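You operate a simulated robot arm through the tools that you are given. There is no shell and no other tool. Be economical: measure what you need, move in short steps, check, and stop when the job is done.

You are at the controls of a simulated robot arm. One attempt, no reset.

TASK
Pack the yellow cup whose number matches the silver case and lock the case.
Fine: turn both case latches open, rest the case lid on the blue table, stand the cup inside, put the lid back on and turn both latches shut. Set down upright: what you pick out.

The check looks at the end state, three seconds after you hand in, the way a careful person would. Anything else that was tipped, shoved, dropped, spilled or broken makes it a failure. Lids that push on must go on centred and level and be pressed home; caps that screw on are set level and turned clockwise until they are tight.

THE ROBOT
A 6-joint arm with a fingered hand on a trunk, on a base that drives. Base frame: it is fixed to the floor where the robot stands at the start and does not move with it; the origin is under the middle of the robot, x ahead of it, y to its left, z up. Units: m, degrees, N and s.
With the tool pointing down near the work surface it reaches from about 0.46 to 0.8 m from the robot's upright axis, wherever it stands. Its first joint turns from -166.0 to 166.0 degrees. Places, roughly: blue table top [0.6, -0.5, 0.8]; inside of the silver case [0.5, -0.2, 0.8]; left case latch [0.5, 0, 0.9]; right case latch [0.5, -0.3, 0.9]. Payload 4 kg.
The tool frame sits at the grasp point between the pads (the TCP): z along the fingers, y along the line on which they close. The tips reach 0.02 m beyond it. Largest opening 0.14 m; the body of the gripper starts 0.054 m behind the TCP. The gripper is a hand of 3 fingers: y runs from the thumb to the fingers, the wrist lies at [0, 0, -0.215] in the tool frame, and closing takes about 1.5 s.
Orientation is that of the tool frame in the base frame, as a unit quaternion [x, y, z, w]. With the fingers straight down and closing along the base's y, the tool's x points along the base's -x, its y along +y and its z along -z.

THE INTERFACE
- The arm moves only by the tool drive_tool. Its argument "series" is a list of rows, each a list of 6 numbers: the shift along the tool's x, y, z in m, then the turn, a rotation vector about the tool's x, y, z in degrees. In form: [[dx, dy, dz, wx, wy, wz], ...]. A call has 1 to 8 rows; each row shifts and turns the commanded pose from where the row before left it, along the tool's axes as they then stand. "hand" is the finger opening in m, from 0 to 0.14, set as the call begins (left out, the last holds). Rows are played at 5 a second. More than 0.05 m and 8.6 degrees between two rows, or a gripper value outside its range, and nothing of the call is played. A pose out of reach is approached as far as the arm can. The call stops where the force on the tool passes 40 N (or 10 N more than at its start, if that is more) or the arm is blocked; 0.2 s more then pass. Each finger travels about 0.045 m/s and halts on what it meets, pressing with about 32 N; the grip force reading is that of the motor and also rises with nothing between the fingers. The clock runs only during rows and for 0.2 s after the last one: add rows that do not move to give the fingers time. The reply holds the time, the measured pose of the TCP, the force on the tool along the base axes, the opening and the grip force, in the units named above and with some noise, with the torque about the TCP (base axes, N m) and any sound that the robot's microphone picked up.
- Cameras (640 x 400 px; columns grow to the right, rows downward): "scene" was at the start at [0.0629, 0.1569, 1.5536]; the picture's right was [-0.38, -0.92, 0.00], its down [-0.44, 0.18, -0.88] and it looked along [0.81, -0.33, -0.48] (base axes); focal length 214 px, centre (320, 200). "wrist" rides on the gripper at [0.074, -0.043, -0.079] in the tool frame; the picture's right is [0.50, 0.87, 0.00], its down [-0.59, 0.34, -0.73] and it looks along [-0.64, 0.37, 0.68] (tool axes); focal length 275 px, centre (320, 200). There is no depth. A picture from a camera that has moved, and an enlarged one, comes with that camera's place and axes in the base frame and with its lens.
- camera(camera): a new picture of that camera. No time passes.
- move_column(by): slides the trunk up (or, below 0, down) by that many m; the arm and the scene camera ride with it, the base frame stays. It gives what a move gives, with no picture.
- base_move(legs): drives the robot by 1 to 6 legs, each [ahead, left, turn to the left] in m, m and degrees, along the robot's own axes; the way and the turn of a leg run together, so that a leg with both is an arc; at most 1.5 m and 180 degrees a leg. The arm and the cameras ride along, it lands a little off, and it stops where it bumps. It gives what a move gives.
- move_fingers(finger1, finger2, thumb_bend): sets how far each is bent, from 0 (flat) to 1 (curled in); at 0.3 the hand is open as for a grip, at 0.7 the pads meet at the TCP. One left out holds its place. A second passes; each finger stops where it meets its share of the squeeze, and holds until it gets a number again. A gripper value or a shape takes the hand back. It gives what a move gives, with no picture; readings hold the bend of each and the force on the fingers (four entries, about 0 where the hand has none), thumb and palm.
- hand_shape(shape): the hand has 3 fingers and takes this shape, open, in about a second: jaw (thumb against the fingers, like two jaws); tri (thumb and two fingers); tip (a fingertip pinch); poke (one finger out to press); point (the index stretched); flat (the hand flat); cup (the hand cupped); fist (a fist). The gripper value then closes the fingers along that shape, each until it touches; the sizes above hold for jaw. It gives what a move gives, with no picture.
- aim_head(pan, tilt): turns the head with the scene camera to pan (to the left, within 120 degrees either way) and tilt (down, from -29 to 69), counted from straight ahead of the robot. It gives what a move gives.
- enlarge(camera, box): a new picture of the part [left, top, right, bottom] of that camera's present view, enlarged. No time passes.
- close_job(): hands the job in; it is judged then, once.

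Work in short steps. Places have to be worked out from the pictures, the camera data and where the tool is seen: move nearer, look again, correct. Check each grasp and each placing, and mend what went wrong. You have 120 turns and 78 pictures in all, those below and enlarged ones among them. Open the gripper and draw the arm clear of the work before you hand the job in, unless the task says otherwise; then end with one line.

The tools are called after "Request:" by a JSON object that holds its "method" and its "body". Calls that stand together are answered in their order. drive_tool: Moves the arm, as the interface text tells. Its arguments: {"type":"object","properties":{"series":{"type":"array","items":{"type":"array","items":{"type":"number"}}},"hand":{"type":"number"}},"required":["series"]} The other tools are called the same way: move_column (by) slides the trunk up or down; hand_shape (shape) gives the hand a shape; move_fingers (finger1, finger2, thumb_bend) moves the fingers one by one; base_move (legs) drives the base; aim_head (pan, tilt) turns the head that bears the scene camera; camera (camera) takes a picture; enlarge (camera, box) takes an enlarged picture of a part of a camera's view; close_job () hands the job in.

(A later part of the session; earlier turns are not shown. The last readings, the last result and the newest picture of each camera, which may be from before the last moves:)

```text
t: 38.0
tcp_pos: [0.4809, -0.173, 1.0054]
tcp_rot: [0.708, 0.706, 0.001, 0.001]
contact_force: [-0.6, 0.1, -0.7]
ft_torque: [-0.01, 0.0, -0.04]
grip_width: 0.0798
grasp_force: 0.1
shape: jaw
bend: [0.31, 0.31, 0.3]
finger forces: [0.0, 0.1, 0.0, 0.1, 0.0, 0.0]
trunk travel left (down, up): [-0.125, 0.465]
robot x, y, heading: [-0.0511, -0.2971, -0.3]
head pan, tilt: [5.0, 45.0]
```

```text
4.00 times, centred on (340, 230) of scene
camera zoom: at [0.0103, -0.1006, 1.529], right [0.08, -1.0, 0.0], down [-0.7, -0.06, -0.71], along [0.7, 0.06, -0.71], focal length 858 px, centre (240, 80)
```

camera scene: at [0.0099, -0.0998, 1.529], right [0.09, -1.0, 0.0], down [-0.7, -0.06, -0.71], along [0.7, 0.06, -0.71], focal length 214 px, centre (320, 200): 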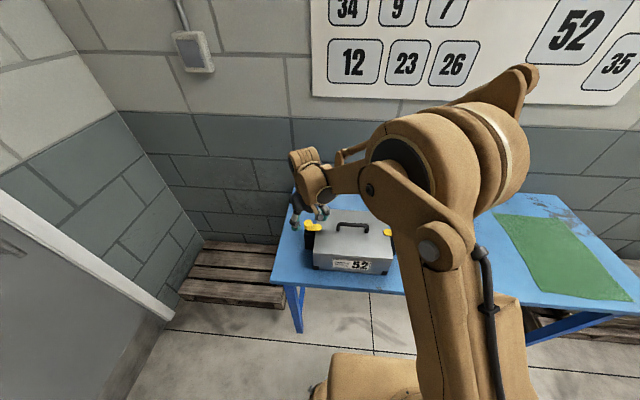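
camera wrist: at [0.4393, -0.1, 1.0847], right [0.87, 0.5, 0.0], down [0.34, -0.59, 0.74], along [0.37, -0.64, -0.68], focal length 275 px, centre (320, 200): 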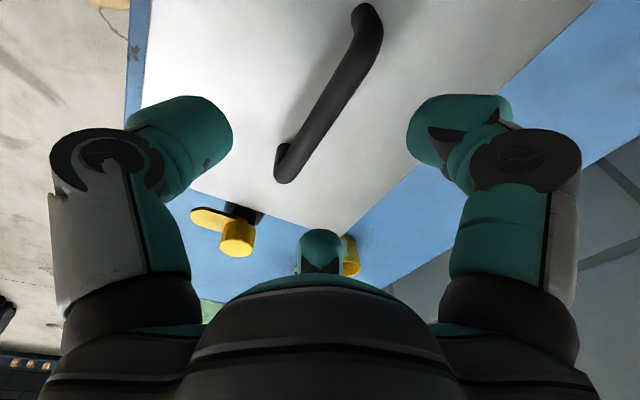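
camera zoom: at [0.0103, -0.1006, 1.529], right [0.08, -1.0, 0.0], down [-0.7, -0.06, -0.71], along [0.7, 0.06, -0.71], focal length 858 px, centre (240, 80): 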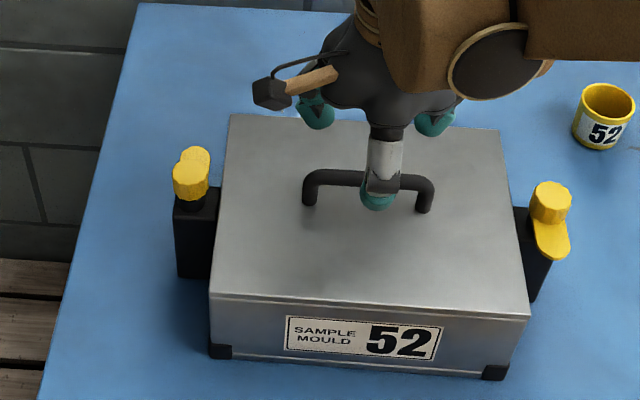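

Handle centre is about (0.478,-0.168), bar top ≈0.94. I descend to TCP z≈0.938 and close.

Request:
{"method": "drive_tool", "body": {"series": [[0.003, -0.0025, 0.025, 0, 0, 0], [0, 0, 0.025, 0, 0, 0], [0, 0, 0.017, 0, 0, 0]]}}

Request:
{"method": "drive_tool", "body": {"series": [[0, 0, 0, 0, 0, 0], [0, 0, 0, 0, 0, 0], [0, 0, 0, 0, 0, 0], [0, 0, 0, 0, 0, 0], [0, 0, 0, 0, 0, 0], [0, 0, 0, 0, 0, 0], [0, 0, 0, 0, 0, 0]], "hand": 0.0}}

Request:
{"method": "camera", "body": {"camera": "wrist"}}

```text
t: 38.8
tcp_pos: [0.4791, -0.1718, 0.9369]
tcp_rot: [0.708, 0.706, 0.0, 0.001]
contact_force: [-0.1, 0.1, 1.0]
ft_torque: [0.06, -0.03, -0.01]
grip_width: 0.0797
grasp_force: 0.2
shape: jaw
bend: [0.31, 0.31, 0.3]
finger forces: [0.0, 0.0, 0.0, 0.0, 0.0, 0.0]
trunk travel left (down, up): [-0.125, 0.465]
robot x, y, heading: [-0.0501, -0.3, -0.2]
head pan, tilt: [5.0, 45.0]
```

```text
t: 40.4
tcp_pos: [0.4785, -0.1724, 0.9377]
tcp_rot: [0.708, 0.706, 0.0, 0.002]
contact_force: [0.0, 1.4, -3.4]
ft_torque: [0.0, 0.0, 0.0]
grip_width: 0.011
grasp_force: 31.7
shape: jaw
bend: [0.87, 0.9, 0.66]
finger forces: [8.4, 7.1, 0.1, 0.1, 15.2, 0.1]
trunk travel left (down, up): [-0.125, 0.465]
robot x, y, heading: [-0.0542, -0.2977, -0.1]
head pan, tilt: [5.0, 45.0]
```

```text
44 pictures are left
camera wrist: at [0.438, -0.0992, 1.0166], right [0.87, 0.5, 0.0], down [0.34, -0.59, 0.74], along [0.37, -0.64, -0.68], focal length 275 px, centre (320, 200)
```

wrist: 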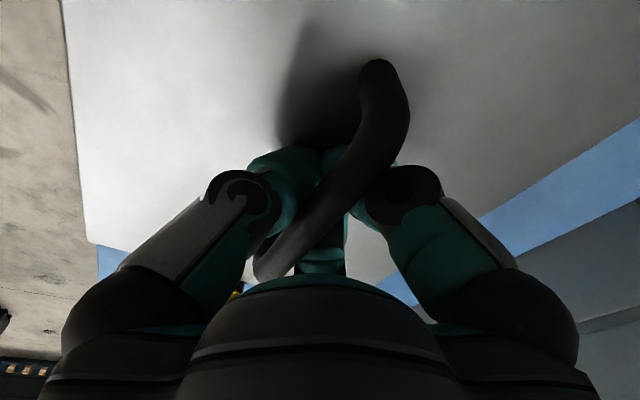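

The bar is between the fingers. I lift slowly a few centimetres and check.

Request:
{"method": "drive_tool", "body": {"series": [[0, 0, -0.01, 0, 0, 0], [0, 0, -0.01, 0, 0, 0], [0, 0, -0.02, 0, 0, 0], [0, 0, -0.02, 0, 0, 0]]}}

Request:
{"method": "camera", "body": {"camera": "scene"}}

```text
t: 41.4
tcp_pos: [0.481, -0.173, 0.9985]
tcp_rot: [0.708, 0.706, 0.001, 0.001]
contact_force: [-0.3, -0.2, -3.5]
ft_torque: [-0.01, -0.04, 0.0]
grip_width: 0.0111
grasp_force: 31.9
shape: jaw
bend: [0.87, 0.9, 0.66]
finger forces: [7.7, 6.9, 0.1, 0.0, 14.7, 0.0]
trunk travel left (down, up): [-0.125, 0.465]
robot x, y, heading: [-0.0515, -0.2983, -0.1]
head pan, tilt: [5.0, 45.0]
```

```text
43 pictures are left
camera scene: at [0.0105, -0.1006, 1.529], right [0.08, -1.0, 0.0], down [-0.7, -0.06, -0.71], along [0.7, 0.06, -0.71], focal length 214 px, centre (320, 200)
```

scene: 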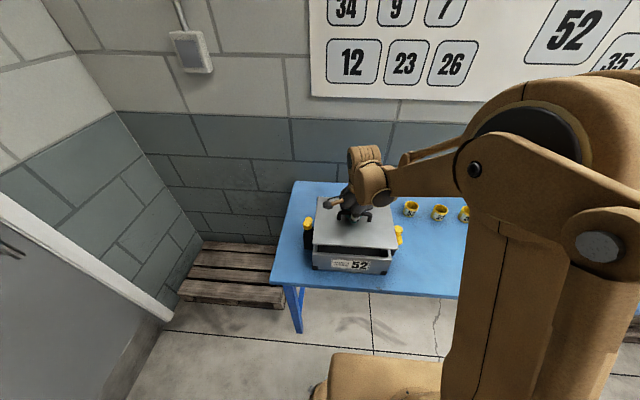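

The lid is off cleanly (≈3.5 N). I raise it higher and carry it right to the free area around (0.465,-0.56).

Request:
{"method": "drive_tool", "body": {"series": [[0, 0, -0.03, 0, 0, 0], [0, 0, -0.03, 0, 0, 0], [0, -0.005, 0, 0, 0, 0]]}}

Request:
{"method": "drive_tool", "body": {"series": [[-0.045, -0.001, 0, 0, 0, 0], [-0.045, -0.001, 0, 0, 0, 0], [-0.045, -0.001, 0, 0, 0, 0], [-0.045, -0.001, 0, 0, 0, 0], [-0.045, -0.001, 0, 0, 0, 0], [-0.045, -0.001, 0, 0, 0, 0], [-0.045, -0.001, 0, 0, 0, 0], [-0.045, -0.001, 0, 0, 0, 0]]}}

Request:
{"method": "drive_tool", "body": {"series": [[-0.03, 0, 0.03, 0, 0, 0], [0, 0, 0.04, 0, 0, 0], [0, 0, 0.04, 0, 0, 0], [0, 0, 0, 0, 0, 0]]}}

Request:
{"method": "camera", "body": {"camera": "wrist"}}

Request:
{"method": "camera", "body": {"camera": "scene"}}

```text
t: 42.1
tcp_pos: [0.4755, -0.1729, 1.06]
tcp_rot: [0.709, 0.705, 0.0, 0.001]
contact_force: [-0.9, -0.2, -3.8]
ft_torque: [0.0, 0.02, -0.02]
grip_width: 0.0109
grasp_force: 32.5
shape: jaw
bend: [0.87, 0.9, 0.66]
finger forces: [7.2, 6.5, 0.0, 0.1, 14.1, 0.0]
trunk travel left (down, up): [-0.125, 0.465]
robot x, y, heading: [-0.0513, -0.2967, -0.3]
head pan, tilt: [5.0, 45.0]
```

```text
t: 44.0
tcp_pos: [0.4658, -0.5343, 1.0585]
tcp_rot: [0.708, 0.706, 0.0, 0.001]
contact_force: [-1.2, -0.9, -4.0]
ft_torque: [0.02, 0.01, 0.02]
grip_width: 0.0109
grasp_force: 32.1
shape: jaw
bend: [0.87, 0.9, 0.66]
finger forces: [6.3, 5.9, 0.0, 0.1, 12.3, 0.0]
trunk travel left (down, up): [-0.125, 0.465]
robot x, y, heading: [-0.0533, -0.3001, -0.0]
head pan, tilt: [5.0, 45.0]
```

```text
t: 45.0
tcp_pos: [0.467, -0.5637, 0.9477]
tcp_rot: [0.709, 0.706, 0.001, 0.0]
contact_force: [1.2, 0.3, -3.8]
ft_torque: [0.02, 0.0, -0.02]
grip_width: 0.011
grasp_force: 32.3
shape: jaw
bend: [0.87, 0.9, 0.66]
finger forces: [5.7, 5.5, 0.0, 0.1, 11.4, 0.1]
trunk travel left (down, up): [-0.125, 0.465]
robot x, y, heading: [-0.0545, -0.2987, -0.2]
head pan, tilt: [5.0, 45.0]
```

```text
42 pictures are left
camera wrist: at [0.4249, -0.4896, 1.0273], right [0.87, 0.5, 0.0], down [0.34, -0.59, 0.74], along [0.37, -0.64, -0.68], focal length 275 px, centre (320, 200)
```

wrist: 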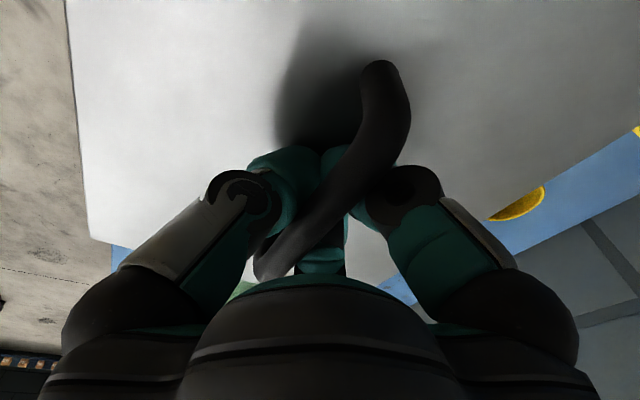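

```text
41 pictures are left
camera scene: at [0.0106, -0.1009, 1.5291], right [0.08, -1.0, 0.0], down [-0.7, -0.06, -0.71], along [0.7, 0.06, -0.71], focal length 214 px, centre (320, 200)
```

scene: 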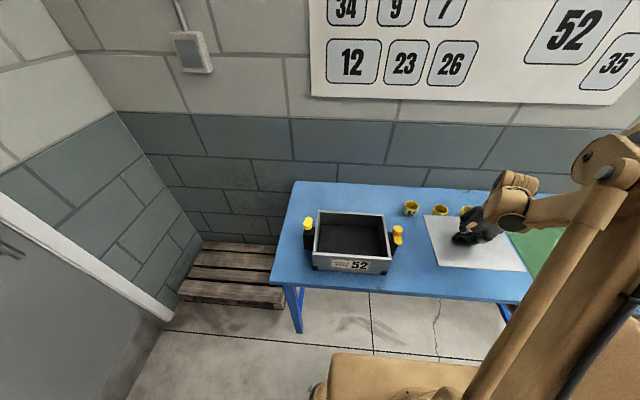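

The landing area is clear of the cups (near faces x≈0.65, lid edge ≈0.565). I lower slowly to contact.

Request:
{"method": "drive_tool", "body": {"series": [[0, 0, 0.02, 0, 0, 0], [0, 0, 0.02, 0, 0, 0], [0, 0, 0.015, 0, 0, 0], [0, 0, 0.01, 0, 0, 0], [0, 0, 0, 0, 0, 0]]}}

Request:
{"method": "enlarge", "body": {"camera": "scene", "box": [390, 180, 550, 300]}}

```text
t: 46.1
tcp_pos: [0.4669, -0.5638, 0.885]
tcp_rot: [0.708, 0.706, 0.0, 0.001]
contact_force: [1.3, 0.0, -3.8]
ft_torque: [0.0, 0.0, 0.05]
grip_width: 0.0108
grasp_force: 32.0
shape: jaw
bend: [0.87, 0.9, 0.66]
finger forces: [5.5, 5.3, 0.0, 0.1, 11.1, 0.0]
trunk travel left (down, up): [-0.125, 0.465]
robot x, y, heading: [-0.0506, -0.2974, 0.0]
head pan, tilt: [5.0, 45.0]
```

```text
3.33 times, centred on (470, 240) of scene
camera zoom: at [0.0109, -0.101, 1.529], right [0.08, -1.0, 0.0], down [-0.7, -0.06, -0.71], along [0.7, 0.06, -0.71], focal length 715 px, centre (-180, 67)
```

zoom: 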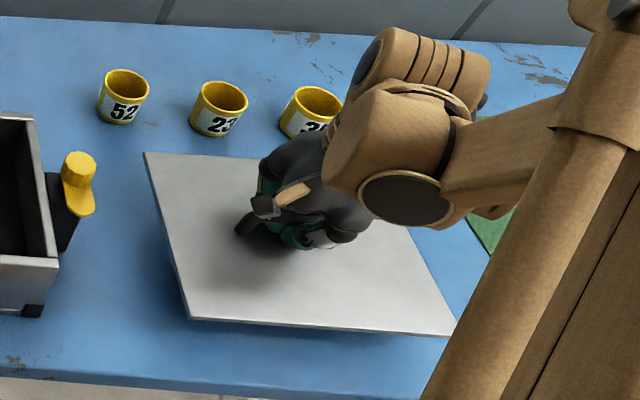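

Clear all round. I continue in small steps to touch the table.

Request:
{"method": "drive_tool", "body": {"series": [[0, 0, 0.01, 0, 0, 0], [0, 0, 0.008, 0, 0, 0], [0, 0, 0.005, 0, 0, 0], [0, 0, 0.005, 0, 0, 0], [0, 0, 0, 0, 0, 0]]}}

```text
t: 47.4
tcp_pos: [0.4675, -0.5633, 0.8556]
tcp_rot: [0.708, 0.706, 0.001, 0.001]
contact_force: [-0.3, -0.4, -4.2]
ft_torque: [0.01, 0.01, -0.01]
grip_width: 0.0114
grasp_force: 32.3
shape: jaw
bend: [0.87, 0.9, 0.66]
finger forces: [5.5, 5.3, 0.0, 0.1, 11.0, 0.0]
trunk travel left (down, up): [-0.125, 0.465]
robot x, y, heading: [-0.0514, -0.2978, -0.2]
head pan, tilt: [5.0, 45.0]
```

Still carrying 4 N; continue down in 4 mm steps.

Request:
{"method": "drive_tool", "body": {"series": [[0, 0, 0.004, 0, 0, 0], [0, 0, 0.004, 0, 0, 0], [0, 0, 0.003, 0, 0, 0], [0, 0, 0, 0, 0, 0]]}}

```text
t: 48.4
tcp_pos: [0.4668, -0.5639, 0.8452]
tcp_rot: [0.709, 0.706, 0.0, 0.001]
contact_force: [-0.1, -0.4, -3.8]
ft_torque: [0.0, -0.02, -0.02]
grip_width: 0.0111
grasp_force: 31.8
shape: jaw
bend: [0.87, 0.9, 0.66]
finger forces: [5.6, 5.3, 0.0, 0.0, 11.0, 0.0]
trunk travel left (down, up): [-0.125, 0.465]
robot x, y, heading: [-0.0469, -0.2981, -0.4]
head pan, tilt: [5.0, 45.0]
```

Request:
{"method": "drive_tool", "body": {"series": [[0, 0, 0.004, 0, 0, 0], [0, 0, 0.003, 0, 0, 0], [0, 0, 0.003, 0, 0, 0], [0, 0, 0, 0, 0, 0]]}}

```text
t: 49.2
tcp_pos: [0.4656, -0.5631, 0.8385]
tcp_rot: [0.709, 0.705, 0.001, 0.003]
contact_force: [3.4, -1.4, 33.7]
ft_torque: [0.02, 0.49, 0.03]
grip_width: 0.0109
grasp_force: 32.5
shape: jaw
bend: [0.87, 0.91, 0.66]
finger forces: [7.2, 6.0, 0.1, 0.0, 3.2, 0.0]
trunk travel left (down, up): [-0.125, 0.465]
robot x, y, heading: [-0.047, -0.3008, -0.2]
head pan, tilt: [5.0, 45.0]
stopped in row 4: the force on the tool passed its limit at 47 N (the readings are from after the stop); the commanded pose is now the measured one
```

Lid rests on the table. I ease up 2 mm, open and rise.

Request:
{"method": "drive_tool", "body": {"series": [[0, 0, -0.002, 0, 0, 0], [0, 0, 0, 0, 0, 0], [0, 0, 0, 0, 0, 0], [0, 0, 0, 0, 0, 0], [0, 0, 0, 0, 0, 0], [0, 0, 0, 0, 0, 0]], "hand": 0.08}}

Request:
{"method": "drive_tool", "body": {"series": [[0, 0, -0.02, 0, 0, 0], [0, 0, -0.03, 0, 0, 0], [0, 0, -0.04, 0, 0, 0], [0, 0, -0.04, 0, 0, 0], [0, 0, -0.04, 0, 0, 0], [0, 0, -0.04, 0, 0, 0]]}}

Request:
{"method": "camera", "body": {"camera": "wrist"}}

```text
t: 50.6
tcp_pos: [0.4645, -0.5623, 0.8396]
tcp_rot: [0.708, 0.706, 0.001, 0.001]
contact_force: [-1.0, 2.3, 27.0]
ft_torque: [0.12, 0.4, -0.08]
grip_width: 0.0739
grasp_force: 0.0
shape: jaw
bend: [0.32, 0.32, 0.32]
finger forces: [7.2, 6.5, 0.1, 0.0, 13.4, 0.1]
trunk travel left (down, up): [-0.125, 0.465]
robot x, y, heading: [-0.052, -0.3006, -0.4]
head pan, tilt: [5.0, 45.0]
```

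```text
t: 52.0
tcp_pos: [0.4635, -0.5624, 1.0503]
tcp_rot: [0.708, 0.706, 0.001, 0.001]
contact_force: [-0.6, -0.1, -0.4]
ft_torque: [0.03, -0.01, 0.0]
grip_width: 0.0792
grasp_force: 0.0
shape: jaw
bend: [0.31, 0.31, 0.3]
finger forces: [0.0, 0.0, 0.1, 0.0, 0.1, 0.0]
trunk travel left (down, up): [-0.125, 0.465]
robot x, y, heading: [-0.0495, -0.2975, -0.2]
head pan, tilt: [5.0, 45.0]
```

```text
39 pictures are left
camera wrist: at [0.4218, -0.4891, 1.1301], right [0.87, 0.5, 0.0], down [0.34, -0.59, 0.74], along [0.37, -0.64, -0.68], focal length 275 px, centre (320, 200)
```

wrist: 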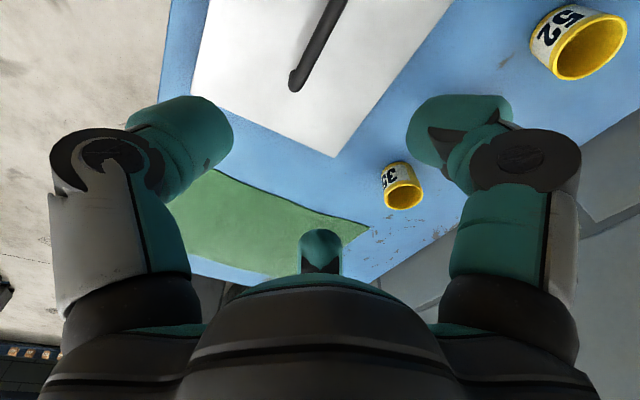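

Cup 52's rim sits at about (0.678,-0.446). I move above it, open to 0.1, and look again.

Request:
{"method": "drive_tool", "body": {"series": [[0.0194, 0.0359, 0, 0, 0, 0], [0.0194, 0.0359, 0, 0, 0, 0], [0.0194, 0.0359, 0, 0, 0, 0], [0.0194, 0.0359, 0, 0, 0, 0], [0.0194, 0.0359, 0, 0, 0, 0], [0.0194, 0.0359, 0, 0, 0, 0], [0, 0, 0.045, 0, 0, 0], [0, 0, 0.045, 0, 0, 0]], "hand": 0.1}}

Request:
{"method": "camera", "body": {"camera": "wrist"}}

Request:
{"method": "enlarge", "body": {"camera": "scene", "box": [390, 180, 550, 300]}}

```text
t: 53.8
tcp_pos: [0.6819, -0.4463, 0.9581]
tcp_rot: [0.708, 0.706, -0.001, 0.001]
contact_force: [0.6, -0.3, 0.2]
ft_torque: [0.03, -0.01, 0.03]
grip_width: 0.0994
grasp_force: 0.1
shape: jaw
bend: [0.26, 0.26, 0.25]
finger forces: [0.0, 0.0, 0.0, 0.0, 0.0, 0.0]
trunk travel left (down, up): [-0.125, 0.465]
robot x, y, heading: [-0.0502, -0.3036, -0.3]
head pan, tilt: [5.0, 45.0]
```

```text
38 pictures are left
camera wrist: at [0.6412, -0.3732, 1.0368], right [0.87, 0.5, 0.0], down [0.34, -0.59, 0.74], along [0.37, -0.64, -0.68], focal length 275 px, centre (320, 200)
```

wrist: 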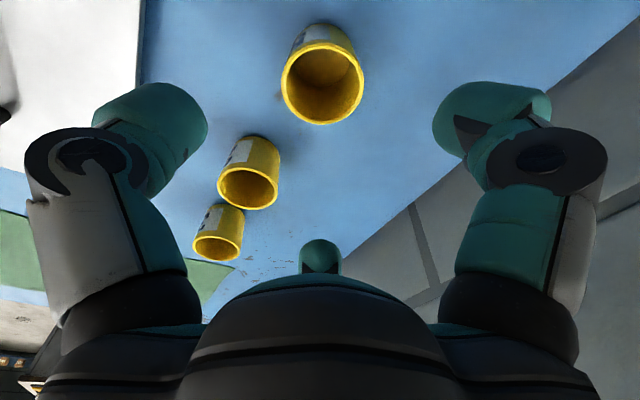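

```text
3.33 times, centred on (470, 240) of scene
camera zoom: at [0.0114, -0.1009, 1.529], right [0.08, -1.0, 0.0], down [-0.7, -0.06, -0.71], along [0.7, 0.06, -0.71], focal length 715 px, centre (-180, 67)
```

zoom: 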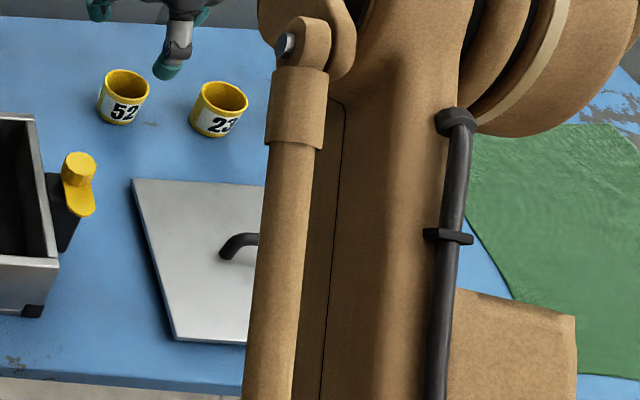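

Cup 52 rim is at (0.683,-0.443,0.855). I lower around it to z≈0.835 and close.

Request:
{"method": "drive_tool", "body": {"series": [[0.003, 0.001, 0.03, 0, 0, 0], [0, 0, 0.03, 0, 0, 0], [0, 0, 0.03, 0, 0, 0], [0, 0, 0.02, 0, 0, 0], [0, 0, 0.012, 0, 0, 0]]}}

Request:
{"method": "camera", "body": {"camera": "wrist"}}

```text
t: 55.0
tcp_pos: [0.6831, -0.446, 0.8366]
tcp_rot: [0.708, 0.706, 0.001, 0.0]
contact_force: [-0.5, -1.0, -0.6]
ft_torque: [-0.01, -0.01, -0.02]
grip_width: 0.0996
grasp_force: 0.0
shape: jaw
bend: [0.26, 0.26, 0.25]
finger forces: [0.0, 0.0, 0.1, 0.0, 0.0, 0.0]
trunk travel left (down, up): [-0.125, 0.465]
robot x, y, heading: [-0.0524, -0.3006, -0.4]
head pan, tilt: [5.0, 45.0]
```

```text
36 pictures are left
camera wrist: at [0.6418, -0.3718, 0.9157], right [0.87, 0.5, 0.0], down [0.34, -0.59, 0.74], along [0.37, -0.64, -0.68], focal length 275 px, centre (320, 200)
```

wrist: 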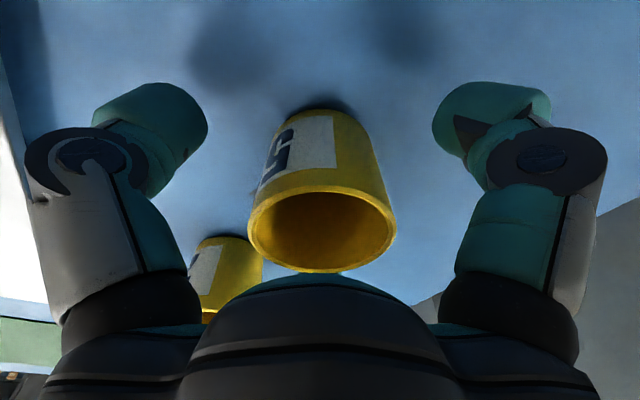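

Well centred between thumb and fingers. Closing.

Request:
{"method": "drive_tool", "body": {"series": [[0, 0, 0, 0, 0, 0], [0, 0, 0, 0, 0, 0], [0, 0, 0, 0, 0, 0], [0, 0, 0, 0, 0, 0], [0, 0, 0, 0, 0, 0], [0, 0, 0, 0, 0, 0], [0, 0, 0, 0, 0, 0]], "hand": 0.03}}

Request:
{"method": "drive_tool", "body": {"series": [[0, 0, -0.02, 0, 0, 0], [0, 0, -0.03, 0, 0, 0], [0, 0, -0.04, 0, 0, 0]]}}

Request:
{"method": "camera", "body": {"camera": "wrist"}}

```text
t: 56.6
tcp_pos: [0.6835, -0.4457, 0.8365]
tcp_rot: [0.709, 0.705, 0.0, 0.001]
contact_force: [-1.0, -0.5, -0.4]
ft_torque: [0.0, -0.02, 0.0]
grip_width: 0.0455
grasp_force: 32.0
shape: jaw
bend: [0.42, 0.42, 0.41]
finger forces: [28.2, 28.1, 0.0, 0.1, 29.4, 0.1]
trunk travel left (down, up): [-0.125, 0.465]
robot x, y, heading: [-0.0497, -0.3003, -0.1]
head pan, tilt: [5.0, 45.0]
```

```text
t: 57.4
tcp_pos: [0.6827, -0.4445, 0.9292]
tcp_rot: [0.709, 0.706, 0.001, 0.003]
contact_force: [1.0, -0.2, -1.1]
ft_torque: [0.03, 0.01, 0.01]
grip_width: 0.0457
grasp_force: 31.8
shape: jaw
bend: [0.42, 0.42, 0.41]
finger forces: [28.0, 28.2, 0.0, 0.0, 29.4, 0.0]
trunk travel left (down, up): [-0.125, 0.465]
robot x, y, heading: [-0.0491, -0.2976, 0.0]
head pan, tilt: [5.0, 45.0]
```

```text
35 pictures are left
camera wrist: at [0.6405, -0.37, 1.0076], right [0.87, 0.5, 0.0], down [0.34, -0.59, 0.74], along [0.37, -0.64, -0.68], focal length 275 px, centre (320, 200)
```

wrist: 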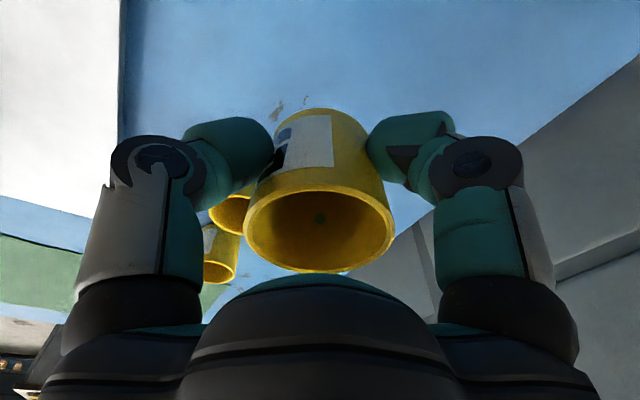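

Cup held upright. I raise it and carry it over the case centre.

Request:
{"method": "drive_tool", "body": {"series": [[0, 0, -0.04, 0, 0, 0], [0, 0, -0.04, 0, 0, 0], [0, 0, -0.03, 0, 0, 0]]}}

Request:
{"method": "drive_tool", "body": {"series": [[0.0341, -0.0256, 0, 0, 0, 0], [0.0341, -0.0256, 0, 0, 0, 0], [0.0341, -0.0256, 0, 0, 0, 0], [0.0341, -0.0256, 0, 0, 0, 0], [0.0341, -0.0256, 0, 0, 0, 0], [0.0341, -0.0256, 0, 0, 0, 0], [0.0341, -0.0256, 0, 0, 0, 0], [0.0341, -0.0256, 0, 0, 0, 0]]}}

Request:
{"method": "enlarge", "body": {"camera": "scene", "box": [270, 180, 410, 280]}}

Request:
{"method": "camera", "body": {"camera": "wrist"}}

```text
t: 58.2
tcp_pos: [0.6823, -0.4446, 1.0385]
tcp_rot: [0.708, 0.706, 0.0, 0.001]
contact_force: [-0.8, 0.0, -0.7]
ft_torque: [0.01, 0.03, 0.01]
grip_width: 0.0456
grasp_force: 32.2
shape: jaw
bend: [0.42, 0.42, 0.41]
finger forces: [28.1, 28.1, 0.0, 0.0, 29.4, 0.1]
trunk travel left (down, up): [-0.125, 0.465]
robot x, y, heading: [-0.0504, -0.3039, -0.2]
head pan, tilt: [5.0, 45.0]
```

```text
t: 60.0
tcp_pos: [0.4764, -0.1722, 1.0362]
tcp_rot: [0.708, 0.706, 0.001, 0.002]
contact_force: [-0.8, 0.2, -0.4]
ft_torque: [0.0, 0.0, 0.0]
grip_width: 0.0454
grasp_force: 32.4
shape: jaw
bend: [0.42, 0.42, 0.41]
finger forces: [27.9, 28.2, 0.0, 0.0, 29.2, 0.0]
trunk travel left (down, up): [-0.125, 0.465]
robot x, y, heading: [-0.0512, -0.2995, -0.4]
head pan, tilt: [5.0, 45.0]
```

```text
4.00 times, centred on (340, 230) of scene
camera zoom: at [0.0101, -0.1001, 1.5289], right [0.08, -1.0, 0.0], down [-0.7, -0.06, -0.71], along [0.7, 0.06, -0.71], focal length 858 px, centre (240, 80)
```

zoom: 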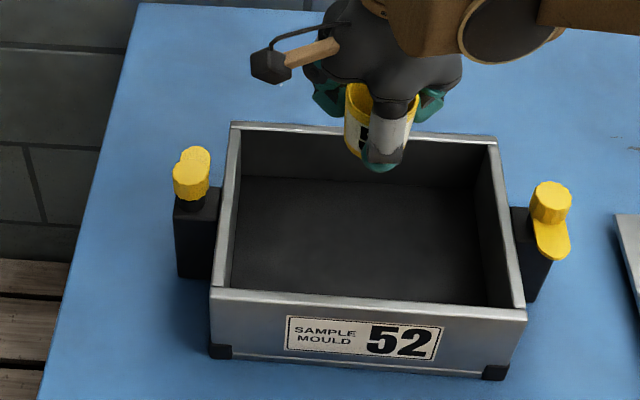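

```text
33 pictures are left
camera wrist: at [0.4352, -0.0983, 1.1155], right [0.87, 0.5, 0.0], down [0.33, -0.59, 0.74], along [0.37, -0.64, -0.68], focal length 275 px, centre (320, 200)
```

wrist: 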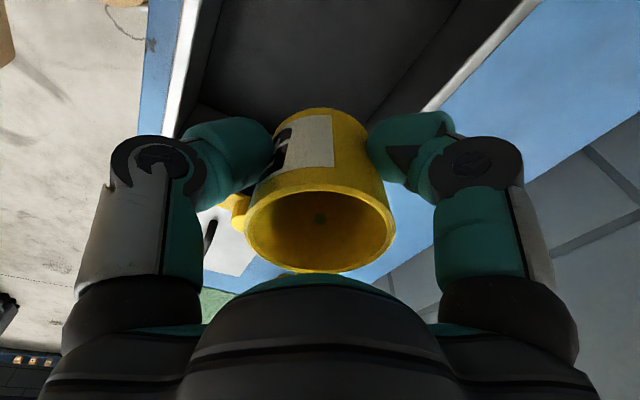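

For more clearance inside the case I rotate the hand back to yaw 0 (spread along the long side), then lower.

Request:
{"method": "drive_tool", "body": {"series": [[0, 0.005, 0, 0, 0, -8.2], [0, 0, 0, 0, 0, -8.2], [0, 0, 0, 0, 0, -8.2], [0, 0, 0, 0, 0, -8.2], [0, 0, 0, 0, 0, -8.2], [0, 0, 0, 0, 0, -8.2], [0, 0, 0, 0, 0, -8.2], [0, 0, 0, 0, 0, -8.2]]}}

Request:
{"method": "drive_tool", "body": {"series": [[0, 0, 0, 0, 0, -8.2], [0, 0, 0, 0, 0, -8.2], [0, 0, 0, 0, 0, -8.2], [0, 0, 0.04, 0, 0, 0], [0, 0, 0.04, 0, 0, 0], [0, 0, 0, 0, 0, 0]]}}

Request:
{"method": "enlarge", "body": {"camera": "scene", "box": [270, 180, 410, 280]}}

```text
t: 61.8
tcp_pos: [0.4836, -0.1709, 1.0355]
tcp_rot: [0.212, 0.977, 0.0, 0.002]
contact_force: [-0.4, -1.1, 0.1]
ft_torque: [0.0, 0.02, 0.03]
grip_width: 0.0454
grasp_force: 32.3
shape: jaw
bend: [0.42, 0.42, 0.41]
finger forces: [28.0, 28.2, 0.0, 0.0, 29.3, 0.0]
trunk travel left (down, up): [-0.125, 0.465]
robot x, y, heading: [-0.0499, -0.3007, -0.3]
head pan, tilt: [5.0, 45.0]
```

```text
t: 63.2
tcp_pos: [0.4853, -0.1726, 0.9556]
tcp_rot: [0.0, 1.0, -0.001, 0.001]
contact_force: [-0.3, -0.2, -0.9]
ft_torque: [-0.01, 0.01, 0.0]
grip_width: 0.0453
grasp_force: 32.2
shape: jaw
bend: [0.42, 0.42, 0.41]
finger forces: [28.1, 28.1, 0.0, 0.0, 29.4, 0.1]
trunk travel left (down, up): [-0.125, 0.465]
robot x, y, heading: [-0.0505, -0.3003, -0.3]
head pan, tilt: [5.0, 45.0]
```

```text
4.00 times, centred on (340, 230) of scene
camera zoom: at [0.0105, -0.1006, 1.529], right [0.08, -1.0, 0.0], down [-0.7, -0.06, -0.71], along [0.7, 0.06, -0.71], focal length 858 px, centre (240, 80)
```

zoom: 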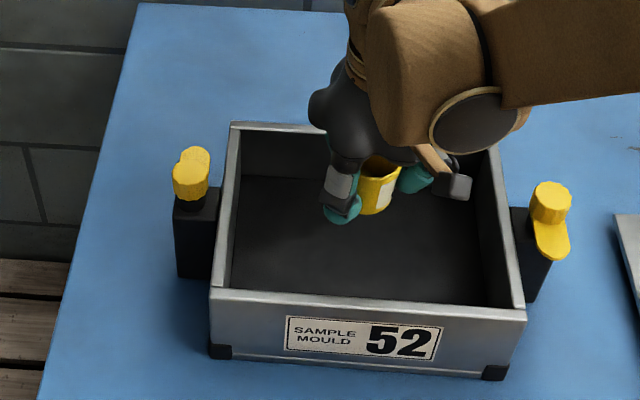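

Centred with good clearance. I lower further in decreasing steps to the floor of the case.

Request:
{"method": "drive_tool", "body": {"series": [[0, 0, 0.03, 0, 0, 0], [0, 0, 0.03, 0, 0, 0], [0, 0, 0.02, 0, 0, 0], [0, 0, 0.008, 0, 0, 0], [0, 0, 0, 0, 0, 0]]}}

```text
t: 64.4
tcp_pos: [0.4865, -0.1724, 0.8693]
tcp_rot: [0.0, 1.0, -0.001, 0.001]
contact_force: [3.0, 1.0, 14.1]
ft_torque: [-0.11, -0.05, 0.03]
grip_width: 0.0458
grasp_force: 32.0
shape: jaw
bend: [0.42, 0.42, 0.41]
finger forces: [30.5, 31.4, 0.0, 0.1, 33.4, 0.0]
trunk travel left (down, up): [-0.125, 0.465]
robot x, y, heading: [-0.0524, -0.2973, -0.2]
head pan, tilt: [5.0, 45.0]
```

Contact at TCP 0.869, i.e. cup bottom at ≈0.832, matching the seen floor height. I check by picture before release.

Request:
{"method": "enlarge", "body": {"camera": "scene", "box": [270, 180, 410, 280]}}

Request:
{"method": "camera", "body": {"camera": "wrist"}}

```text
4.00 times, centred on (340, 230) of scene
camera zoom: at [0.0097, -0.1006, 1.5292], right [0.08, -1.0, 0.0], down [-0.7, -0.06, -0.71], along [0.7, 0.06, -0.71], focal length 858 px, centre (240, 80)
```

zoom: 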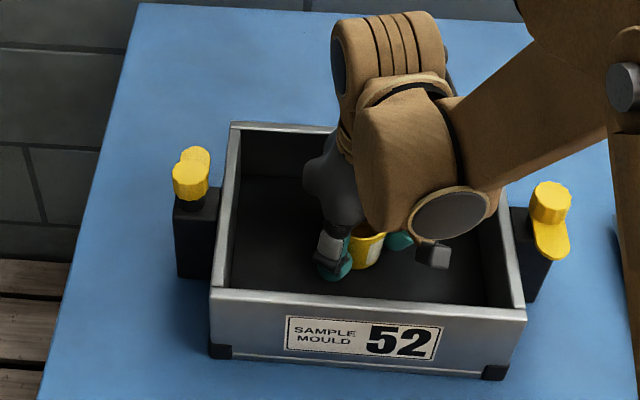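

```text
30 pictures are left
camera wrist: at [0.4122, -0.2157, 0.9477], right [-0.5, 0.87, 0.0], down [0.58, 0.34, 0.74], along [0.64, 0.37, -0.68], focal length 275 px, centre (320, 200)
```

wrist: 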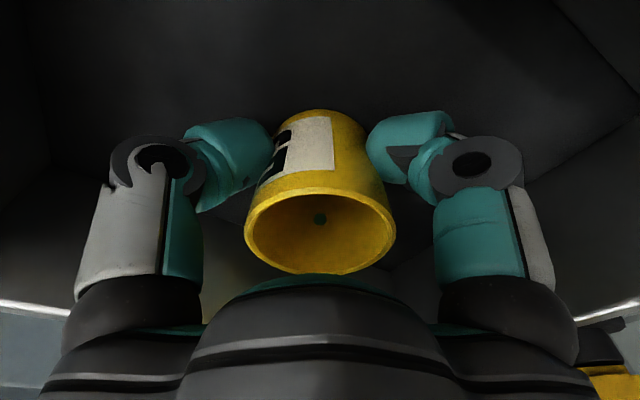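

The cup stands on the floor inside the case. Release gently and rise.

Request:
{"method": "drive_tool", "body": {"series": [[0, 0, -0.001, 0, 0, 0], [0, 0, 0, 0, 0, 0], [0, 0, 0, 0, 0, 0], [0, 0, 0, 0, 0, 0], [0, 0, 0, 0, 0, 0]], "hand": 0.085}}

Request:
{"method": "drive_tool", "body": {"series": [[0, 0, -0.02, 0, 0, 0], [0, 0, -0.03, 0, 0, 0], [0, 0, -0.04, 0, 0, 0], [0, 0, -0.04, 0, 0, 0], [0, 0, -0.04, 0, 0, 0]]}}

Request:
{"method": "enlarge", "body": {"camera": "wrist", "box": [160, 0, 480, 200]}}

```text
t: 65.6
tcp_pos: [0.4856, -0.1721, 0.8686]
tcp_rot: [0.0, 1.0, -0.001, 0.002]
contact_force: [-0.8, -0.6, -0.1]
ft_torque: [0.02, -0.03, 0.0]
grip_width: 0.0845
grasp_force: 0.0
shape: jaw
bend: [0.3, 0.3, 0.29]
finger forces: [0.0, 0.1, 0.1, 0.0, 0.1, 0.0]
trunk travel left (down, up): [-0.125, 0.465]
robot x, y, heading: [-0.0472, -0.2994, -0.5]
head pan, tilt: [5.0, 45.0]
```

```text
t: 66.8
tcp_pos: [0.4828, -0.1719, 1.0407]
tcp_rot: [0.001, 1.0, -0.001, 0.002]
contact_force: [-1.0, 0.2, -0.2]
ft_torque: [0.01, 0.01, 0.0]
grip_width: 0.0846
grasp_force: 0.1
shape: jaw
bend: [0.3, 0.3, 0.29]
finger forces: [0.0, 0.0, 0.1, 0.1, 0.0, 0.1]
trunk travel left (down, up): [-0.125, 0.465]
robot x, y, heading: [-0.051, -0.2994, -0.1]
head pan, tilt: [5.0, 45.0]
```

```text
2.00 times, centred on (320, 100) of wrist
camera zoom: at [0.4096, -0.2154, 1.1206], right [-0.5, 0.87, 0.0], down [0.59, 0.34, 0.74], along [0.64, 0.37, -0.68], focal length 551 px, centre (320, 400)
```

zoom: 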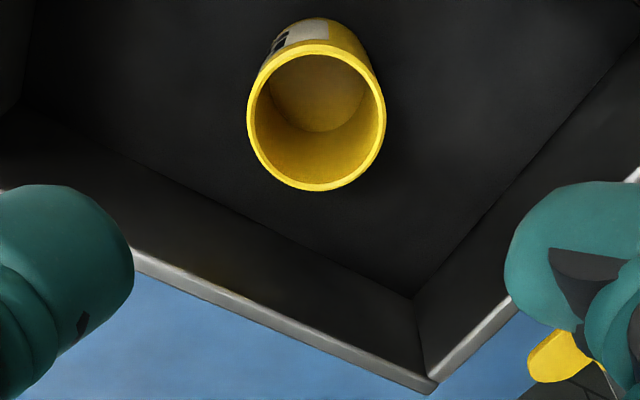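

The cup stands well inside. Now I rotate to yaw 90 and return to the lid's handle.

Request:
{"method": "drive_tool", "body": {"series": [[0, 0, 0, 0, 0, 8.2], [0, 0, 0, 0, 0, 8.2], [0, 0, 0, 0, 0, 8.2], [0, 0, 0, 0, 0, 8.2], [0, 0, 0, 0, 0, 8.2], [0, 0, 0, 0, 0, 8.2], [0, 0, 0, 0, 0, 8.2], [0, 0, 0, 0, 0, 8.2]], "hand": 0.08}}

Request:
{"method": "drive_tool", "body": {"series": [[0, 0, 0, 0, 0, 8.2], [0, 0, 0, 0, 0, 8.2], [0, 0, 0, 0, 0, 8.2], [-0.045, -0.002, 0, 0, 0, 0], [-0.045, -0.002, 0, 0, 0, 0], [-0.045, -0.002, 0, 0, 0, 0], [-0.045, -0.002, 0, 0, 0, 0], [-0.045, -0.002, 0, 0, 0, 0]]}}

Request:
{"method": "drive_tool", "body": {"series": [[-0.045, -0.002, 0, 0, 0, 0], [-0.045, -0.002, 0, 0, 0, 0], [-0.045, -0.002, 0, 0, 0, 0], [-0.031, -0.001, 0, 0, 0, 0], [0, 0, 0.045, 0, 0, 0], [0, 0, 0.045, 0, 0, 0], [0, 0, 0.04, 0, 0, 0]]}}

Request:
{"method": "camera", "body": {"camera": "wrist"}}

```text
t: 68.6
tcp_pos: [0.484, -0.1715, 1.038]
tcp_rot: [0.543, 0.84, 0.0, 0.002]
contact_force: [0.1, -0.4, -0.2]
ft_torque: [0.0, -0.02, 0.0]
grip_width: 0.0807
grasp_force: 0.1
shape: jaw
bend: [0.31, 0.31, 0.3]
finger forces: [0.1, 0.1, 0.1, 0.1, 0.1, 0.1]
trunk travel left (down, up): [-0.125, 0.465]
robot x, y, heading: [-0.0515, -0.2987, -0.1]
head pan, tilt: [5.0, 45.0]
```

```text
t: 70.4
tcp_pos: [0.473, -0.3971, 1.0372]
tcp_rot: [0.708, 0.706, 0.0, 0.002]
contact_force: [0.0, -1.5, -0.7]
ft_torque: [0.03, -0.03, -0.02]
grip_width: 0.0803
grasp_force: 0.1
shape: jaw
bend: [0.31, 0.31, 0.3]
finger forces: [0.1, 0.0, 0.0, 0.0, 0.0, 0.0]
trunk travel left (down, up): [-0.125, 0.465]
robot x, y, heading: [-0.0528, -0.2965, -0.4]
head pan, tilt: [5.0, 45.0]
```

```text
t: 72.0
tcp_pos: [0.4669, -0.564, 0.9123]
tcp_rot: [0.708, 0.706, 0.0, 0.001]
contact_force: [-0.5, -0.5, 0.6]
ft_torque: [-0.02, 0.01, 0.01]
grip_width: 0.0804
grasp_force: 0.1
shape: jaw
bend: [0.31, 0.31, 0.3]
finger forces: [0.0, 0.0, 0.0, 0.0, 0.0, 0.1]
trunk travel left (down, up): [-0.125, 0.465]
robot x, y, heading: [-0.0511, -0.298, -0.3]
head pan, tilt: [5.0, 45.0]
```

```text
28 pictures are left
camera wrist: at [0.4253, -0.4892, 0.9906], right [0.87, 0.5, 0.0], down [0.34, -0.59, 0.74], along [0.37, -0.64, -0.68], focal length 275 px, centre (320, 200)
```

wrist: 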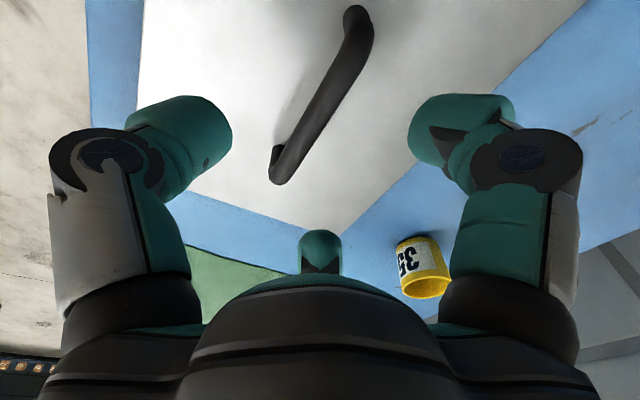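

Handle is now at x≈0.4625, same direction. I shift 4 mm, go down to 0.840 and grip.

Request:
{"method": "drive_tool", "body": {"series": [[0, -0.0045, 0.025, 0, 0, 0], [0, 0, 0.025, 0, 0, 0], [0, 0, 0.0222, 0, 0, 0], [0, 0, 0, 0, 0, 0]]}}

Request:
{"method": "drive_tool", "body": {"series": [[0, 0, 0, 0, 0, 0], [0, 0, 0, 0, 0, 0], [0, 0, 0, 0, 0, 0], [0, 0, 0, 0, 0, 0], [0, 0, 0, 0, 0, 0], [0, 0, 0, 0, 0, 0], [0, 0, 0, 0, 0, 0]], "hand": 0.0}}

Request:
{"method": "camera", "body": {"camera": "wrist"}}

```text
t: 73.0
tcp_pos: [0.4605, -0.5636, 0.8403]
tcp_rot: [0.708, 0.706, 0.001, 0.002]
contact_force: [0.7, -1.5, 35.1]
ft_torque: [0.2, 0.49, 0.11]
grip_width: 0.0807
grasp_force: 0.1
shape: jaw
bend: [0.3, 0.3, 0.3]
finger forces: [11.0, 6.6, 0.0, 0.1, 16.8, 0.0]
trunk travel left (down, up): [-0.125, 0.465]
robot x, y, heading: [-0.048, -0.2971, -0.3]
head pan, tilt: [5.0, 45.0]
stopped in row 4: the force on the tool passed its limit at 44 N (the readings are from after the stop); the commanded pose is now the measured one
```

```text
t: 74.6
tcp_pos: [0.4612, -0.5632, 0.8376]
tcp_rot: [0.708, 0.706, 0.0, 0.002]
contact_force: [1.0, -0.3, 2.5]
ft_torque: [0.01, 0.02, -0.01]
grip_width: 0.0166
grasp_force: 31.8
shape: jaw
bend: [0.85, 0.85, 0.59]
finger forces: [0.6, 1.0, 0.0, 0.0, 0.2, 0.0]
trunk travel left (down, up): [-0.125, 0.465]
robot x, y, heading: [-0.0533, -0.3009, -0.4]
head pan, tilt: [5.0, 45.0]
```

```text
27 pictures are left
camera wrist: at [0.4207, -0.4898, 0.9173], right [0.87, 0.5, 0.0], down [0.33, -0.59, 0.74], along [0.37, -0.64, -0.68], focal length 275 px, centre (320, 200)
```

wrist: 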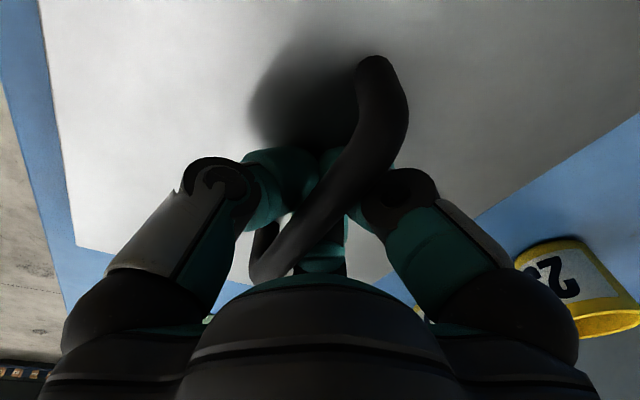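

The tips touched the lid this time and the pinch reads weak; the hand is a few mm too low. I reopen, raise 4 mm and re-close.

Request:
{"method": "drive_tool", "body": {"series": [[0, 0, 0, 0, 0, 0], [0, 0, -0.002, 0, 0, 0], [0, 0, -0.002, 0, 0, 0], [0, 0, 0, 0, 0, 0], [0, 0, 0, 0, 0, 0], [0, 0, 0, 0, 0, 0]], "hand": 0.06}}

Request:
{"method": "drive_tool", "body": {"series": [[0, 0, 0, 0, 0, 0], [0, 0, 0, 0, 0, 0], [0, 0, 0, 0, 0, 0], [0, 0, 0, 0, 0, 0], [0, 0, 0, 0, 0, 0], [0, 0, 0, 0, 0, 0], [0, 0, 0, 0, 0, 0]], "hand": 0.0}}

```text
t: 76.0
tcp_pos: [0.4612, -0.5642, 0.8416]
tcp_rot: [0.709, 0.706, 0.001, 0.002]
contact_force: [0.6, -0.5, -0.1]
ft_torque: [0.0, 0.03, 0.01]
grip_width: 0.0597
grasp_force: 0.0
shape: jaw
bend: [0.37, 0.37, 0.36]
finger forces: [0.0, 0.1, 0.1, 0.0, 0.0, 0.0]
trunk travel left (down, up): [-0.125, 0.465]
robot x, y, heading: [-0.0513, -0.3012, -0.6]
head pan, tilt: [5.0, 45.0]
```

```text
t: 77.6
tcp_pos: [0.4625, -0.5637, 0.8418]
tcp_rot: [0.709, 0.706, 0.0, 0.002]
contact_force: [-0.2, -0.6, 0.3]
ft_torque: [0.03, -0.04, 0.02]
grip_width: 0.0115
grasp_force: 32.1
shape: jaw
bend: [0.89, 0.89, 0.65]
finger forces: [4.4, 4.4, 0.0, 0.0, 9.6, 0.0]
trunk travel left (down, up): [-0.125, 0.465]
robot x, y, heading: [-0.0496, -0.2957, -0.2]
head pan, tilt: [5.0, 45.0]
```

That matches the first grip. I lift and check.

Request:
{"method": "drive_tool", "body": {"series": [[0, 0, -0.01, 0, 0, 0], [0, 0, -0.02, 0, 0, 0], [0, 0, -0.04, 0, 0, 0], [0, 0, -0.04, 0, 0, 0], [0, 0, -0.04, 0, 0, 0], [0, 0, -0.04, 0, 0, 0], [0, 0, -0.03, 0, 0, 0]]}}

Request:
{"method": "camera", "body": {"camera": "scene"}}

Request:
{"method": "camera", "body": {"camera": "wrist"}}

```text
t: 79.2
tcp_pos: [0.4616, -0.5655, 1.0627]
tcp_rot: [0.708, 0.706, 0.0, 0.002]
contact_force: [-0.3, -0.6, -3.3]
ft_torque: [0.02, -0.02, -0.02]
grip_width: 0.0116
grasp_force: 31.8
shape: jaw
bend: [0.89, 0.9, 0.65]
finger forces: [4.4, 4.5, 0.1, 0.0, 9.3, 0.0]
trunk travel left (down, up): [-0.125, 0.465]
robot x, y, heading: [-0.0515, -0.299, -0.4]
head pan, tilt: [5.0, 45.0]
```

```text
26 pictures are left
camera scene: at [0.0106, -0.1009, 1.529], right [0.08, -1.0, 0.0], down [-0.7, -0.06, -0.71], along [0.7, 0.06, -0.71], focal length 214 px, centre (320, 200)
```

scene: 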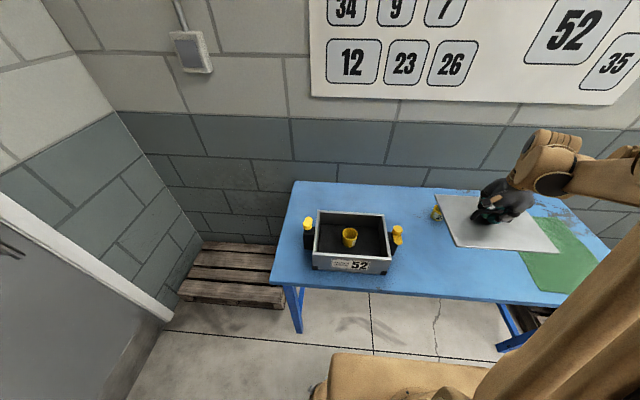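

```text
25 pictures are left
camera wrist: at [0.4193, -0.4901, 1.1415], right [0.87, 0.5, 0.0], down [0.33, -0.59, 0.74], along [0.37, -0.64, -0.68], focal length 275 px, centre (320, 200)
```

wrist: 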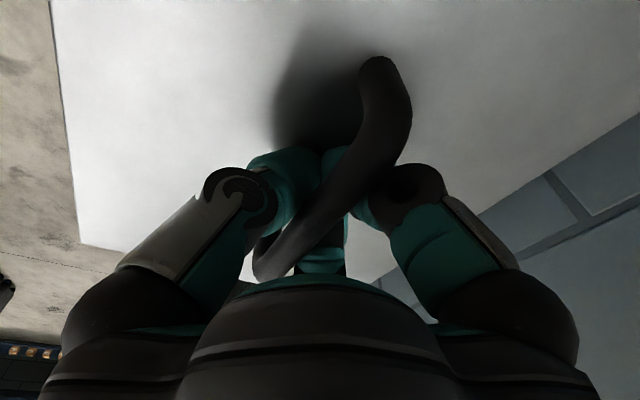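

The lid is held (3.5 N) but looks slightly tilted about the bar compared with before. I carry it over the case and check in the scene view.

Request:
{"method": "drive_tool", "body": {"series": [[0.045, 0.002, 0, 0, 0, 0], [0.045, 0.002, 0, 0, 0, 0], [0.045, 0.002, 0, 0, 0, 0], [0.045, 0.002, 0, 0, 0, 0], [0.045, 0.002, 0, 0, 0, 0], [0.045, 0.002, 0, 0, 0, 0], [0.045, 0.002, 0, 0, 0, 0], [0.045, 0.002, 0, 0, 0, 0]]}}

Request:
{"method": "drive_tool", "body": {"series": [[0.0323, 0.001, 0.0, 0, 0, 0], [0, 0, 0.035, 0, 0, 0], [0, 0, 0, 0, 0, 0]]}}

Request:
{"method": "enlarge", "body": {"camera": "scene", "box": [270, 180, 410, 280]}}

```text
t: 81.0
tcp_pos: [0.4784, -0.2049, 1.0595]
tcp_rot: [0.708, 0.706, 0.0, 0.004]
contact_force: [-0.9, 0.6, -4.0]
ft_torque: [0.03, -0.01, -0.01]
grip_width: 0.0117
grasp_force: 32.2
shape: jaw
bend: [0.89, 0.9, 0.65]
finger forces: [4.0, 4.3, 0.0, 0.1, 8.1, 0.0]
trunk travel left (down, up): [-0.125, 0.465]
robot x, y, heading: [-0.0487, -0.2985, -0.2]
head pan, tilt: [5.0, 45.0]
```

```text
t: 81.8
tcp_pos: [0.4805, -0.1711, 1.0259]
tcp_rot: [0.709, 0.705, 0.0, 0.002]
contact_force: [0.2, 0.6, -3.7]
ft_torque: [-0.02, -0.01, 0.01]
grip_width: 0.0115
grasp_force: 32.1
shape: jaw
bend: [0.89, 0.9, 0.65]
finger forces: [3.9, 4.0, 0.1, 0.1, 8.0, 0.0]
trunk travel left (down, up): [-0.125, 0.465]
robot x, y, heading: [-0.051, -0.3007, -0.1]
head pan, tilt: [5.0, 45.0]
```

```text
4.00 times, centred on (340, 230) of scene
camera zoom: at [0.0108, -0.1006, 1.529], right [0.08, -1.0, 0.0], down [-0.7, -0.06, -0.71], along [0.7, 0.06, -0.71], focal length 858 px, centre (240, 80)
```

zoom: 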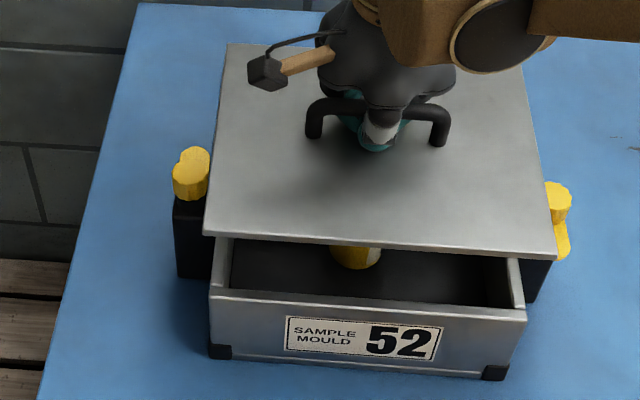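

Lid is aligned with the case to within ~2 mm. I lower to ≈1.5 cm above the rim and look closely at gaps.

Request:
{"method": "drive_tool", "body": {"series": [[-0.001, -0.001, 0.02, 0, 0, 0], [0, 0, 0.02, 0, 0, 0], [0, 0, 0.02, 0, 0, 0], [0, 0, 0.012, 0, 0, 0], [0, 0, 0, 0, 0, 0]]}}

Request:
{"method": "enlarge", "body": {"camera": "scene", "box": [290, 190, 400, 270]}}

Request:
{"method": "camera", "body": {"camera": "wrist"}}

```text
t: 83.0
tcp_pos: [0.4795, -0.1721, 0.9536]
tcp_rot: [0.708, 0.706, 0.001, 0.002]
contact_force: [0.1, 0.1, -3.0]
ft_torque: [0.0, 0.02, -0.02]
grip_width: 0.0116
grasp_force: 32.2
shape: jaw
bend: [0.89, 0.9, 0.65]
finger forces: [3.9, 4.0, 0.0, 0.0, 7.9, 0.0]
trunk travel left (down, up): [-0.125, 0.465]
robot x, y, heading: [-0.0517, -0.2976, -0.2]
head pan, tilt: [5.0, 45.0]
```

```text
5.00 times, centred on (345, 230) of scene
camera zoom: at [0.011, -0.1006, 1.529], right [0.08, -1.0, 0.0], down [-0.7, -0.06, -0.71], along [0.7, 0.06, -0.71], focal length 1072 px, centre (195, 50)
```

zoom: 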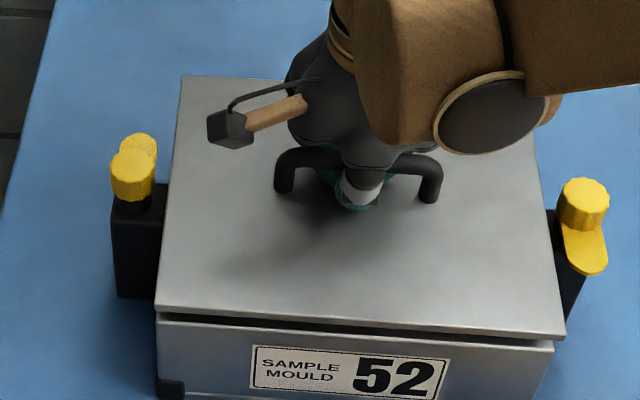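

```text
22 pictures are left
camera wrist: at [0.4376, -0.0986, 1.0333], right [0.87, 0.5, 0.0], down [0.34, -0.59, 0.74], along [0.37, -0.64, -0.68], focal length 275 px, centre (320, 200)
```

wrist: 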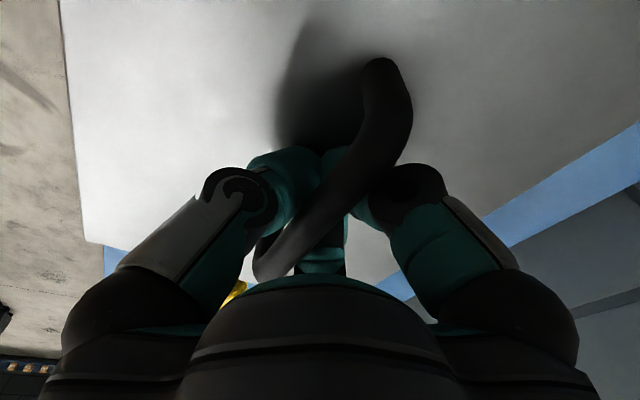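

Lid is level and lines up as at the start. I lower it in small steps onto the case.

Request:
{"method": "drive_tool", "body": {"series": [[0, 0, 0.005, 0, 0, 0], [0, 0, 0.004, 0, 0, 0], [0, 0, 0.003, 0, 0, 0], [0, 0, 0.002, 0, 0, 0], [0, 0, 0, 0, 0, 0]]}}

```text
t: 84.2
tcp_pos: [0.4798, -0.1725, 0.9402]
tcp_rot: [0.708, 0.706, 0.002, 0.002]
contact_force: [-0.8, -0.5, -4.2]
ft_torque: [0.04, -0.02, 0.02]
grip_width: 0.0116
grasp_force: 32.3
shape: jaw
bend: [0.89, 0.9, 0.65]
finger forces: [3.9, 3.9, 0.0, 0.1, 7.8, 0.0]
trunk travel left (down, up): [-0.125, 0.465]
robot x, y, heading: [-0.0506, -0.2993, -0.3]
head pan, tilt: [5.0, 45.0]
```

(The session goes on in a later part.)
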